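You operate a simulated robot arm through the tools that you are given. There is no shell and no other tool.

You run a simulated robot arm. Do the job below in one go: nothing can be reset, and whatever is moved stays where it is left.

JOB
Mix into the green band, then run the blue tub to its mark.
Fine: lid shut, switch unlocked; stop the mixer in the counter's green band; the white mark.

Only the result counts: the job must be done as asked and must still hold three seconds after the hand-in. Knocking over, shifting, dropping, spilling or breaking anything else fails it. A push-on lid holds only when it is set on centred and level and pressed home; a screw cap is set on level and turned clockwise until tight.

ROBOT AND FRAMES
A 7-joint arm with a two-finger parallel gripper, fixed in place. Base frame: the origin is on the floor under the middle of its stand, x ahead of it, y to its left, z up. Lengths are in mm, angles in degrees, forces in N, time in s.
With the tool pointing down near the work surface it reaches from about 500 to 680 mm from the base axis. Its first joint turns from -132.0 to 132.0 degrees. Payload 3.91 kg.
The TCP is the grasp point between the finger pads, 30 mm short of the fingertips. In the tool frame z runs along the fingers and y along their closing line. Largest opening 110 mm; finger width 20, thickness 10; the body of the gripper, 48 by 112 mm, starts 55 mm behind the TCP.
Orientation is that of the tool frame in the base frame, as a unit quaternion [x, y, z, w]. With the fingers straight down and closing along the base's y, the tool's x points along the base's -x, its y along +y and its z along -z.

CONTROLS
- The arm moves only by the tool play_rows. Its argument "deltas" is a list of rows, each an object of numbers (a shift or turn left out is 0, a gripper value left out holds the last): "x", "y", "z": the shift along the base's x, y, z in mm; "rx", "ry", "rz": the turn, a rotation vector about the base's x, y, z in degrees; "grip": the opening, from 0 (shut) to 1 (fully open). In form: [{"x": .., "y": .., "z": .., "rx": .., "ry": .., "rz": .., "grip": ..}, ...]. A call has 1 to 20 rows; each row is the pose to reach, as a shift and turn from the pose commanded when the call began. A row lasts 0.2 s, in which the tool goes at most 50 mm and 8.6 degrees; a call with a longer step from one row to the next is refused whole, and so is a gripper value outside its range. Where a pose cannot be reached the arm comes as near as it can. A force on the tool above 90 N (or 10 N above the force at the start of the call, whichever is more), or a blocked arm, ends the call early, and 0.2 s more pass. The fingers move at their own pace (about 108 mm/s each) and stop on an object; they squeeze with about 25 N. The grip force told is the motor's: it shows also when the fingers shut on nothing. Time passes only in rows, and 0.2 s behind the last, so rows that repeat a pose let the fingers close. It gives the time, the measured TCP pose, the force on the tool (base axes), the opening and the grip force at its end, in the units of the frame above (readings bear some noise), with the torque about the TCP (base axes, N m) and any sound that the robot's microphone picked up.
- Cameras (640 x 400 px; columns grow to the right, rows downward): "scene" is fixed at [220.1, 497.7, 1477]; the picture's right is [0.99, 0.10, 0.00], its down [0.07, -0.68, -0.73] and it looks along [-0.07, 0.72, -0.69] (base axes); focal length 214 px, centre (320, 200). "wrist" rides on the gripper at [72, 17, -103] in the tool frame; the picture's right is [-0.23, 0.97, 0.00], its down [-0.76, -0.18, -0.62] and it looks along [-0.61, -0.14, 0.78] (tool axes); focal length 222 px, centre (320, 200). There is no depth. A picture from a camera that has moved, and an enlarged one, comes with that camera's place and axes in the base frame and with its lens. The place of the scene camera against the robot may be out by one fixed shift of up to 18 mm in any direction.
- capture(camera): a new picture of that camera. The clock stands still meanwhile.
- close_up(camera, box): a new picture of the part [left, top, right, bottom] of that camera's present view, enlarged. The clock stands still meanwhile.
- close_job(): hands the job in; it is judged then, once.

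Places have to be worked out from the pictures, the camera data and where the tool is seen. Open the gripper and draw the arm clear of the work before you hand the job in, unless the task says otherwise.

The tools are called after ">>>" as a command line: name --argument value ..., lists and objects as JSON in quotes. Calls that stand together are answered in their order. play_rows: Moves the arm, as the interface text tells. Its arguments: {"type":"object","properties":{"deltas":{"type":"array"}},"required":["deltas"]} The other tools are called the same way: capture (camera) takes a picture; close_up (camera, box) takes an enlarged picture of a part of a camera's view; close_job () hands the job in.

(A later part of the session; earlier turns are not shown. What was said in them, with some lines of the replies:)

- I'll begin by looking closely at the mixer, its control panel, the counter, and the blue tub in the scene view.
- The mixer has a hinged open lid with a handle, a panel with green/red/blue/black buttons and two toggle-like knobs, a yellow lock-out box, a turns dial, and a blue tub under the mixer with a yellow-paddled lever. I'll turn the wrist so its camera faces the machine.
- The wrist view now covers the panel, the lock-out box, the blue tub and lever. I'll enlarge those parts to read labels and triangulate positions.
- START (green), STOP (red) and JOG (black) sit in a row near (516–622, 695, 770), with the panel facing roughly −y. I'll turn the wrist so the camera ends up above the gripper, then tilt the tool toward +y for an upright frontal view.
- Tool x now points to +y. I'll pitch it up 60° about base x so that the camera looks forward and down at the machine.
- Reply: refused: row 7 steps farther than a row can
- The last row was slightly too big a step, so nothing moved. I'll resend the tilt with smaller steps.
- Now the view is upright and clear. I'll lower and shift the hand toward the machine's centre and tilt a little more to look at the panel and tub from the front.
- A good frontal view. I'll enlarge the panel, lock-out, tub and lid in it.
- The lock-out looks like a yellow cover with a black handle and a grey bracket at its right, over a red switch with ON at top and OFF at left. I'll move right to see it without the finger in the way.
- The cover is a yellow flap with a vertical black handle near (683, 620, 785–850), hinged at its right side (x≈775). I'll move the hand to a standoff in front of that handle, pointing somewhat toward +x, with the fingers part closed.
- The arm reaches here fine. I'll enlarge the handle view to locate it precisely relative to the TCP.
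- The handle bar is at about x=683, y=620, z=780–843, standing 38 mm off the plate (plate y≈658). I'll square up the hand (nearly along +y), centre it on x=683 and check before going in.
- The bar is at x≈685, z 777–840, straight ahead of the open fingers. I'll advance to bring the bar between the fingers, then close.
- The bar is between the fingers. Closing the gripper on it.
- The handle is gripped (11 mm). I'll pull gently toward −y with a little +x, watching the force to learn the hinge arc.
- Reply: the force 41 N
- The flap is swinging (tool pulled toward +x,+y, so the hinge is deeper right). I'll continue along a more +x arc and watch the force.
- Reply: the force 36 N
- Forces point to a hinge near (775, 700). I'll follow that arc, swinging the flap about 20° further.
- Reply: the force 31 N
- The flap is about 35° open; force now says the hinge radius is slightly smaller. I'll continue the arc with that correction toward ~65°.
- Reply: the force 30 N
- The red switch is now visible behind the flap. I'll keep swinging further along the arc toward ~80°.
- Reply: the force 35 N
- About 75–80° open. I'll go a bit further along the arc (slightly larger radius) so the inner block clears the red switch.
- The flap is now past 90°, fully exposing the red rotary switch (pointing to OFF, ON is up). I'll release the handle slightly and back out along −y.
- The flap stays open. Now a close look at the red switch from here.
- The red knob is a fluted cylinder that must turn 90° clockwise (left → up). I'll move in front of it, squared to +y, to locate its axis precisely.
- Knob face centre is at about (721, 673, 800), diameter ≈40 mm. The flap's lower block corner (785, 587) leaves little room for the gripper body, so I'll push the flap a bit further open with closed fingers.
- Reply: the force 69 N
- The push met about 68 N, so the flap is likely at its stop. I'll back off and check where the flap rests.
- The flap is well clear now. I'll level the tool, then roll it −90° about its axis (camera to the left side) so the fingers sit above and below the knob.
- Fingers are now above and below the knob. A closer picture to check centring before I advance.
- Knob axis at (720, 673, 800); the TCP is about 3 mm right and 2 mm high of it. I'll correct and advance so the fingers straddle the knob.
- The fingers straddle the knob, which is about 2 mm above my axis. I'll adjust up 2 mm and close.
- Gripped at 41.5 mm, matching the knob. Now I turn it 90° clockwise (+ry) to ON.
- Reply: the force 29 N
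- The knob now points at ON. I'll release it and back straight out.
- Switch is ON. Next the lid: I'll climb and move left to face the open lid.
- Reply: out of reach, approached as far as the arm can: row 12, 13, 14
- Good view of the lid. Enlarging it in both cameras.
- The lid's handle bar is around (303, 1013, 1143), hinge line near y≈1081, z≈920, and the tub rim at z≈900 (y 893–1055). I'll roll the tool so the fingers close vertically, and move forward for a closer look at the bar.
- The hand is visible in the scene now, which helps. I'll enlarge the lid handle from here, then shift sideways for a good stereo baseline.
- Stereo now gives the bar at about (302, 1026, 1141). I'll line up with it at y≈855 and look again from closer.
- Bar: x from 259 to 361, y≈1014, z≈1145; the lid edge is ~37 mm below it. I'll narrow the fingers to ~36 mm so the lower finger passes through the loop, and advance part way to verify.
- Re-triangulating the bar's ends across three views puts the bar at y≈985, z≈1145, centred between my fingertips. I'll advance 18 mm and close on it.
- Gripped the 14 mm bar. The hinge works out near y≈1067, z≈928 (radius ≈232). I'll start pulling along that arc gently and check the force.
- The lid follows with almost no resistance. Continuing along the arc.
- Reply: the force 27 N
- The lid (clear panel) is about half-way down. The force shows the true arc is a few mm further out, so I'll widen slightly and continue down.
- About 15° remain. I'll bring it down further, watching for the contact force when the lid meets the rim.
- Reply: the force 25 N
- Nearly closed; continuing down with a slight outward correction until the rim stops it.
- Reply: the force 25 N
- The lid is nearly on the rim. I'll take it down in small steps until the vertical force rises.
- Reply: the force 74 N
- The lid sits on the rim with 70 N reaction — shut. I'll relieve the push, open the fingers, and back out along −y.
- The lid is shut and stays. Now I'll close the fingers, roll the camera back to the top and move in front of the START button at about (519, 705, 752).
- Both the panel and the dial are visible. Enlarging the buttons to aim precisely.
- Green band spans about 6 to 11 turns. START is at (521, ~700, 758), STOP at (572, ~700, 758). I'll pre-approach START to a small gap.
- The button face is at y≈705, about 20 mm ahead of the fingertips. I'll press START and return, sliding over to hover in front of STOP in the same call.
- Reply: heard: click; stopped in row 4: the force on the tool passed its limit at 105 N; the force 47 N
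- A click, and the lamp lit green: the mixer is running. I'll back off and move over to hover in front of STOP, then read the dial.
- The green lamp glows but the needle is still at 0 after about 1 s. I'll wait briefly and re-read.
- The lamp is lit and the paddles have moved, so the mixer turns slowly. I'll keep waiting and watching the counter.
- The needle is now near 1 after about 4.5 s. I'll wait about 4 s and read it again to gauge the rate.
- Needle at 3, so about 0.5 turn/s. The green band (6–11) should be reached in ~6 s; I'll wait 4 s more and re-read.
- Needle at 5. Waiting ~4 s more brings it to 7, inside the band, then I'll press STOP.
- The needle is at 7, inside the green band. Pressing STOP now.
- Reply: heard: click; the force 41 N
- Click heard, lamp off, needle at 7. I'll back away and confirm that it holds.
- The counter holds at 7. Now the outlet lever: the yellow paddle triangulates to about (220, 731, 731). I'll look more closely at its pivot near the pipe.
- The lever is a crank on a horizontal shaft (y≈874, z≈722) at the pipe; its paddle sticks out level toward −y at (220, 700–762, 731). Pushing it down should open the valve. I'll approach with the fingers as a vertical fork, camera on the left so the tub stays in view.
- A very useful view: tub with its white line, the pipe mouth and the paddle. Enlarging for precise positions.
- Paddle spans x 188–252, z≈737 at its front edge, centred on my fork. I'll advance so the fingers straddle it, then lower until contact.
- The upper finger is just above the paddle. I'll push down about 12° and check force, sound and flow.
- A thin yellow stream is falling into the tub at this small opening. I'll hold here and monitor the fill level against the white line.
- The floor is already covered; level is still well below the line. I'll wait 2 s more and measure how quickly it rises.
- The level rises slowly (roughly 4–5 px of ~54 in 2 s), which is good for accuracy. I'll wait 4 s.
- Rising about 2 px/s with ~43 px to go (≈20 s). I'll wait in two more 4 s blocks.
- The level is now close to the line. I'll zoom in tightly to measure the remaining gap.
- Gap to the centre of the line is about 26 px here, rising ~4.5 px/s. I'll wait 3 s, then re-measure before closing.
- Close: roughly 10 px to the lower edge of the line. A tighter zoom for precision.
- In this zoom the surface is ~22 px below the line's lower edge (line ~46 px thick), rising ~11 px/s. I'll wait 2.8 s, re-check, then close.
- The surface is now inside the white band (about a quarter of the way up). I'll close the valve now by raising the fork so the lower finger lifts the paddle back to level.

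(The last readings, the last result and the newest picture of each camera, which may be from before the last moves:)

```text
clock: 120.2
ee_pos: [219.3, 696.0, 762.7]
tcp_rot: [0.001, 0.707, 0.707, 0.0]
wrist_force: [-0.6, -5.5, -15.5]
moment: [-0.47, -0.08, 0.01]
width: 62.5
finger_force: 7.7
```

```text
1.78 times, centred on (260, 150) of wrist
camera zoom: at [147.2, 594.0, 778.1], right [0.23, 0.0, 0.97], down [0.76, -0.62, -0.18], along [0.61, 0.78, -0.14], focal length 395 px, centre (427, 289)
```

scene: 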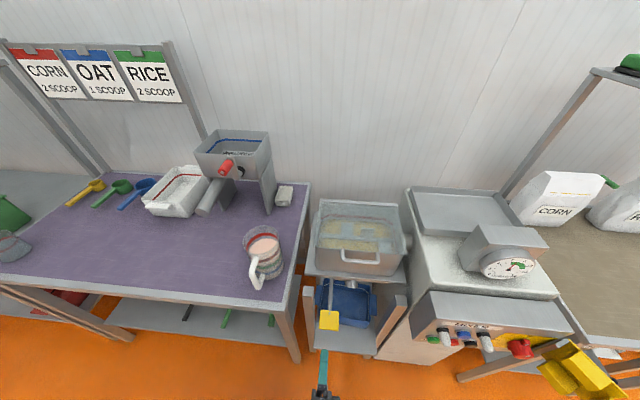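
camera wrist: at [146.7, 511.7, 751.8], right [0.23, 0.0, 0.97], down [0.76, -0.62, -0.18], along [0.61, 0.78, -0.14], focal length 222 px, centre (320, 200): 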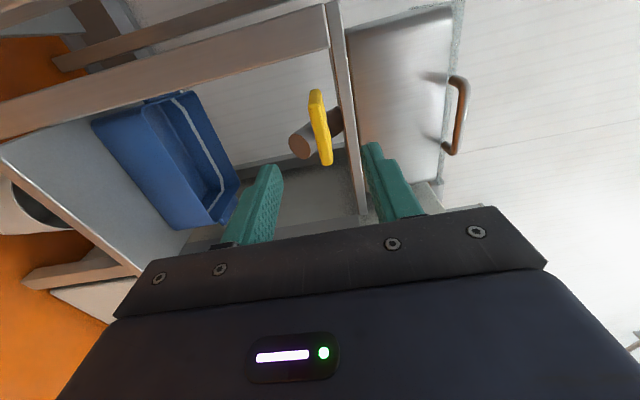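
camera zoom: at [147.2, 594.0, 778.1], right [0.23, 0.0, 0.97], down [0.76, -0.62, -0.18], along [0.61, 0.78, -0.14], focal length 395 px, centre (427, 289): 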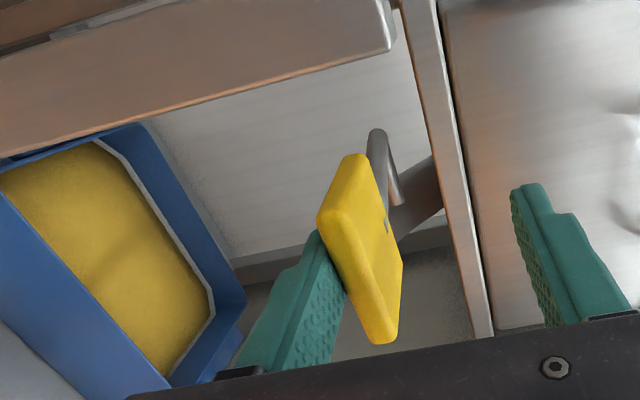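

The stream has stopped and the lever is back at its upper stop. I'll check the level closely.

>>> close_up --camera "wrist" --box '[130, 110, 220, 260]'

>>> close_up --camera "wrist" --box '[145, 130, 185, 170]'

>>> close_up --camera "scene" --box '[325, 278, 390, 328]'

```text
2.67 times, centred on (175, 185) of wrist
camera zoom: at [147.2, 594.0, 778.1], right [0.23, 0.0, 0.97], down [0.76, -0.62, -0.18], along [0.61, 0.78, -0.14], focal length 592 px, centre (707, 240)
```

zoom: 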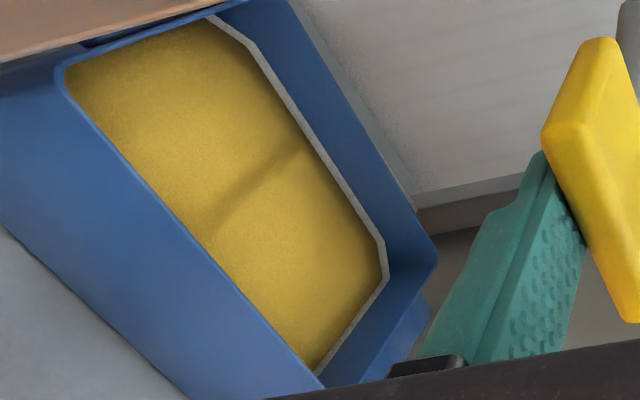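

```text
10.00 times, centred on (165, 150) of wrist
camera zoom: at [147.2, 594.0, 778.1], right [0.23, 0.0, 0.97], down [0.76, -0.62, -0.18], along [0.61, 0.78, -0.14], focal length 2221 px, centre (1870, 700)
```

zoom: 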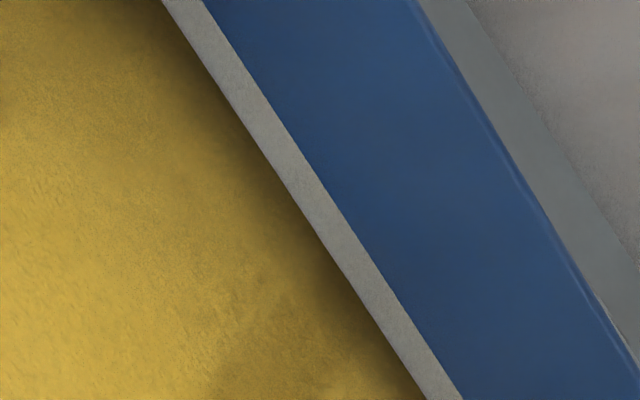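

```text
8.00 times, centred on (358, 303) of scene
camera zoom: at [220.1, 497.7, 1477.0], right [0.99, 0.1, 0.0], down [0.07, -0.68, -0.73], along [-0.07, 0.72, -0.69], focal length 1716 px, centre (20, -624)
```

zoom: 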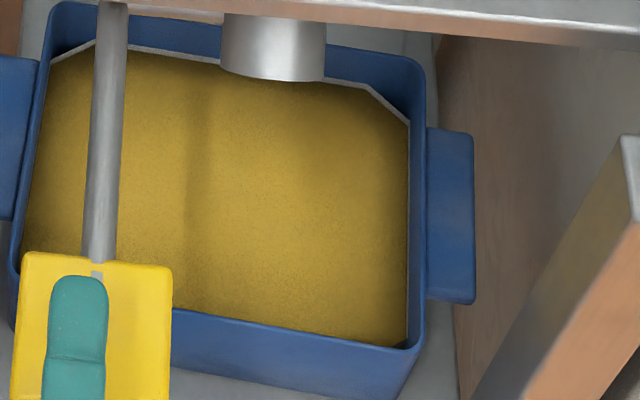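

No more flow. The surface appears to sit in the lower part of the white band; I'll zoom at another spot to judge whether to top up slightly.

>>> close_up --camera "wrist" --box '[170, 170, 210, 210]'

>>> close_up --camera "scene" --box '[355, 282, 375, 297]'

```text
10.00 times, centred on (190, 190) of wrist
camera zoom: at [147.2, 594.0, 778.1], right [0.23, 0.0, 0.97], down [0.76, -0.62, -0.18], along [0.61, 0.78, -0.14], focal length 2221 px, centre (1620, 300)
```

zoom: 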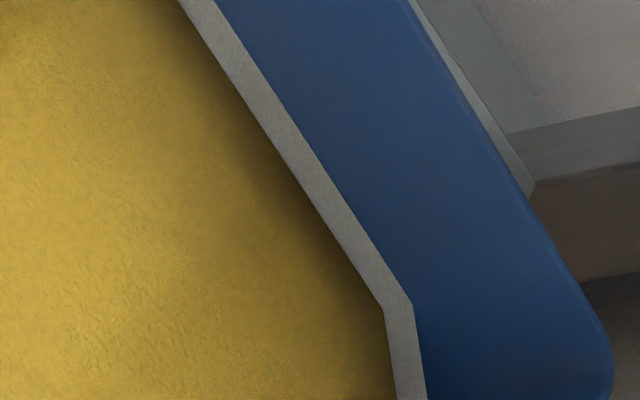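

```text
16.00 times, centred on (365, 290) of scene
camera zoom: at [220.1, 497.7, 1477.0], right [0.99, 0.1, 0.0], down [0.07, -0.68, -0.73], along [-0.07, 0.72, -0.69], focal length 3432 px, centre (-400, -1232)
```

zoom: 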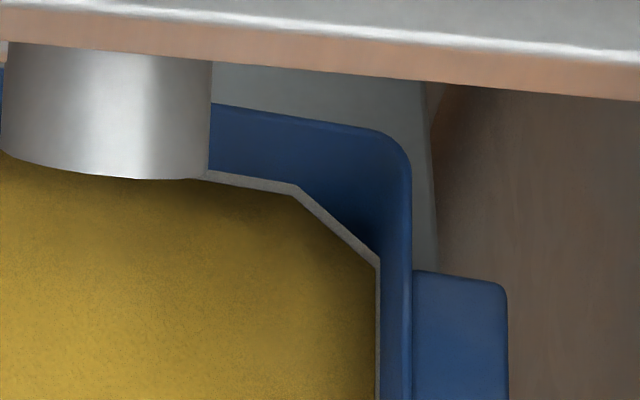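

The surface sits about 20% up the band (~2.5 mm below its centre). I'll give a brief top-up of about 1 s at the same small opening, closing within the same call.

>>> play_rows --deltas '[{"z": -45}, {"z": -73}, {"z": -73}, {"z": -73}, {"z": -73}, {"z": -33}, {"z": -13}, {"z": -3}, {"z": 0}, {"z": 0}]'

>>> close_up --camera "wrist" --box '[170, 170, 210, 210]'

>>> close_up --camera "wrist" --box '[145, 130, 185, 170]'

>>> close_up --camera "scene" --box '[305, 270, 405, 350]'

```text
clock: 122.4
ee_pos: [219.9, 696.1, 760.9]
tcp_rot: [0.0, 0.707, 0.707, 0.0]
wrist_force: [-1.4, -0.7, -15.1]
moment: [-0.28, 0.05, -0.15]
width: 62.6
finger_force: 7.3
```

```text
10.00 times, centred on (190, 190) of wrist
camera zoom: at [148.0, 593.3, 778.0], right [0.23, 0.0, 0.97], down [0.76, -0.62, -0.18], along [0.61, 0.78, -0.14], focal length 2221 px, centre (1620, 300)
```

zoom: 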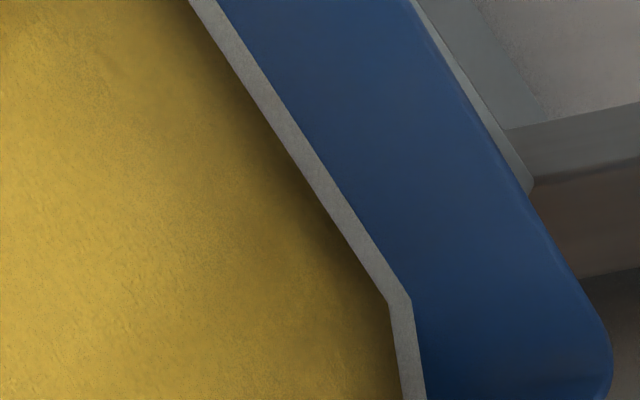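

```text
10.00 times, centred on (165, 150) of wrist
camera zoom: at [148.0, 593.3, 778.0], right [0.23, 0.0, 0.97], down [0.76, -0.62, -0.18], along [0.61, 0.78, -0.14], focal length 2221 px, centre (1870, 700)
```

zoom: 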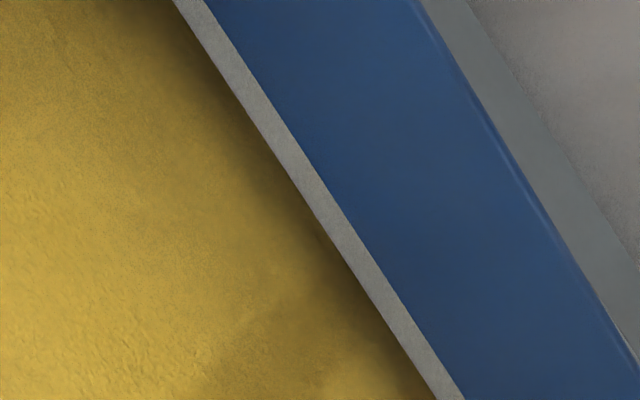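

```text
5.00 times, centred on (355, 310) of scene
camera zoom: at [220.1, 497.7, 1477.0], right [0.99, 0.1, 0.0], down [0.07, -0.68, -0.73], along [-0.07, 0.72, -0.69], focal length 1072 px, centre (145, -350)
```

zoom: 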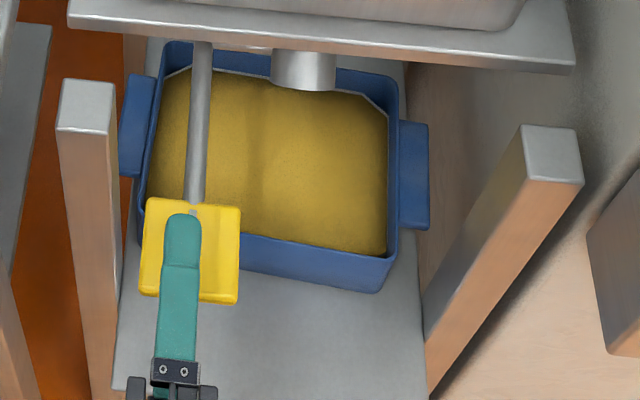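

The surface is now about 40% up the band, near its centre, and the stream is off. I'll lower the fork free of the paddle and back straight out.

>>> play_rows --deltas '[{"z": -6}, {"z": -14}, {"z": -22}, {"z": -22}, {"y": -25, "z": -22}, {"y": -55, "z": -22}, {"y": -90, "z": -22}, {"y": -125, "z": -22}, {"y": -125, "z": -22}]'

>>> capture --camera "wrist"

>>> close_up --camera "scene" --box '[305, 270, 405, 350]'

```text
clock: 124.4
ee_pos: [216.9, 570.2, 740.2]
tcp_rot: [0.0, 0.706, 0.708, 0.0]
wrist_force: [-0.1, 0.1, 0.5]
moment: [0.02, -0.01, 0.01]
width: 55.0
finger_force: 0.1
```

```text
taken
camera wrist: at [145.5, 467.9, 757.3], right [0.23, 0.0, 0.97], down [0.76, -0.62, -0.18], along [0.61, 0.78, -0.14], focal length 222 px, centre (320, 200)
```

wrist: 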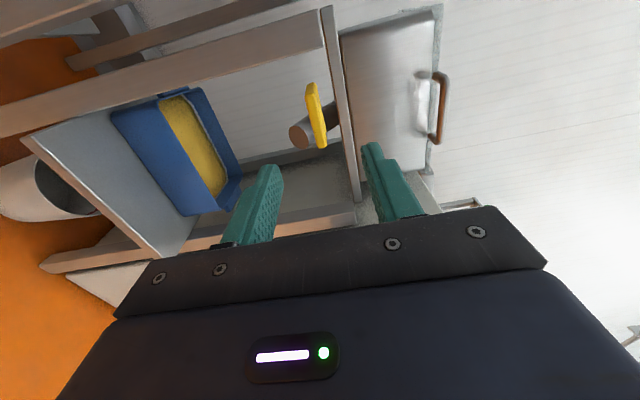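

```text
5.00 times, centred on (355, 310) of scene
camera zoom: at [220.1, 497.7, 1477.0], right [0.99, 0.1, 0.0], down [0.07, -0.68, -0.73], along [-0.07, 0.72, -0.69], focal length 1072 px, centre (145, -350)
```

zoom: 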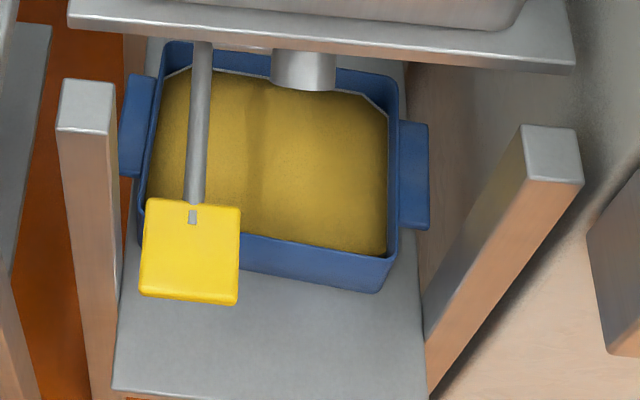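

Lever is at its original closed position and the level holds. I'll open the gripper fully, draw the arm up and back, and check the whole scene once more.

>>> play_rows --deltas '[{"x": 10, "y": -20, "z": 30, "grip": 0.8}, {"x": 20, "y": -40, "z": 60, "grip": 1.0}, {"x": 35, "y": -60, "z": 90}, {"x": 50, "y": -80, "z": 120}, {"x": 70, "y": -100, "z": 150}, {"x": 90, "y": -110, "z": 180}, {"x": 110, "y": -120, "z": 210}, {"x": 130, "y": -120, "z": 240}, {"x": 130, "y": -120, "z": 240}, {"x": 130, "y": -120, "z": 240}, {"x": 130, "y": -120, "z": 240}, {"x": 130, "y": -120, "z": 240}]'

>>> capture --camera "scene"

>>> close_up --camera "scene" --box '[470, 240, 550, 290]'

>>> close_up --camera "scene" --box '[300, 180, 440, 350]'

>>> close_up --camera "scene" --box '[410, 300, 640, 400]'

```text
clock: 127.0
ee_pos: [349.6, 451.3, 977.9]
tcp_rot: [0.0, 0.706, 0.708, 0.0]
wrist_force: [-0.3, 0.2, -1.3]
moment: [0.02, 0.01, -0.03]
width: 110.1
finger_force: 0.0
```

```text
taken
```

scene: 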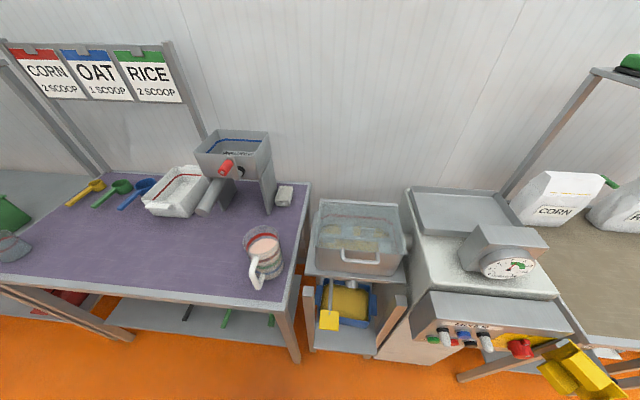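

```text
8.00 times, centred on (510, 265) of scene
camera zoom: at [220.1, 497.7, 1477.0], right [0.99, 0.1, 0.0], down [0.07, -0.68, -0.73], along [-0.07, 0.72, -0.69], focal length 1716 px, centre (-1200, -320)
```

zoom: 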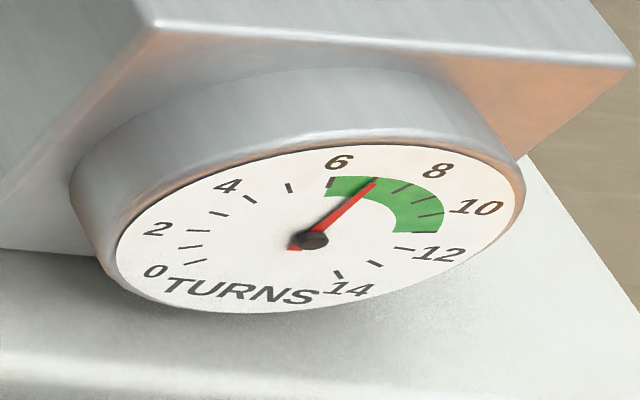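

```text
2.35 times, centred on (370, 265) of scene
camera zoom: at [220.1, 497.7, 1477.0], right [0.99, 0.1, 0.0], down [0.07, -0.68, -0.73], along [-0.07, 0.72, -0.69], focal length 505 px, centre (202, 47)
```

zoom: 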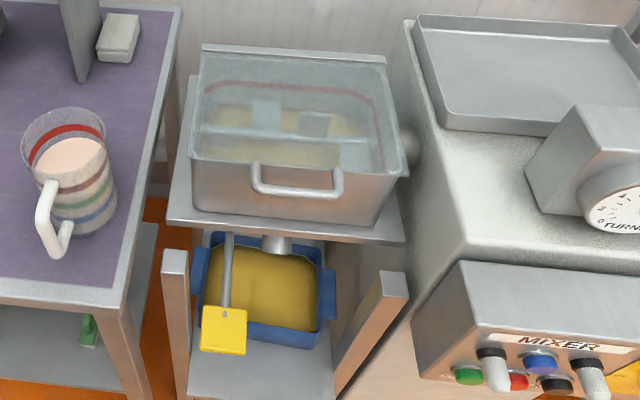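

```text
2.78 times, centred on (525, 350) of scene
camera zoom: at [220.1, 497.7, 1477.0], right [0.99, 0.1, 0.0], down [0.07, -0.68, -0.73], along [-0.07, 0.72, -0.69], focal length 597 px, centre (-250, -217)
```

zoom: 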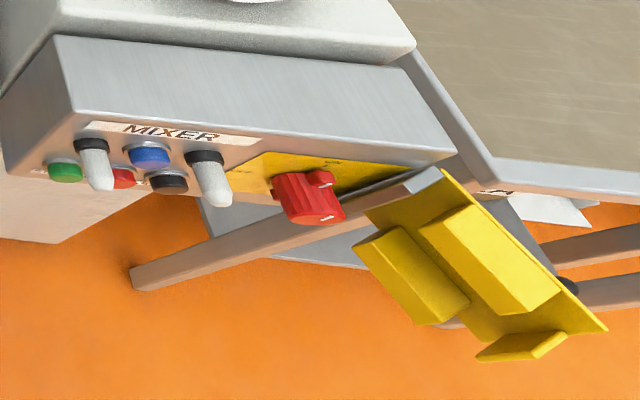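

Everything holds: the lid is shut, the switch is unlocked and ON, and the mixer is stopped with the counter at 7 in the green band. The outlet is closed, the blue tub is filled to its white mark, and the arm is clear with the gripper open. I'm handing the job in.

>>> close_job

```text
The job is handed in.
```

The job is done and handed in. The mix was stopped inside the green band and the blue tub is filled to its white mark.

- **Switch:** I swung the yellow lock-out flap open and turned the red switch to ON. The flap is still open.
- **Lid:** It is shut on the rim of the mixing tub and was still shut when I last checked.
- **Mixing:** I pressed START, then pressed STOP when the counter showed 7. The green band runs from about 6 to 11, and the needle stayed at 7 afterwards.
- **Blue tub:** I opened the outlet lever slightly, filled to the mark, closed it, then topped up for about a second. The surface sits about 40% of the way up the white band, roughly 1 mm below its centre. The lever is back in its original closed position, and no stream was running.

The arm is clear of the work with the gripper open. In the last pictures nothing else looked moved or spilled.
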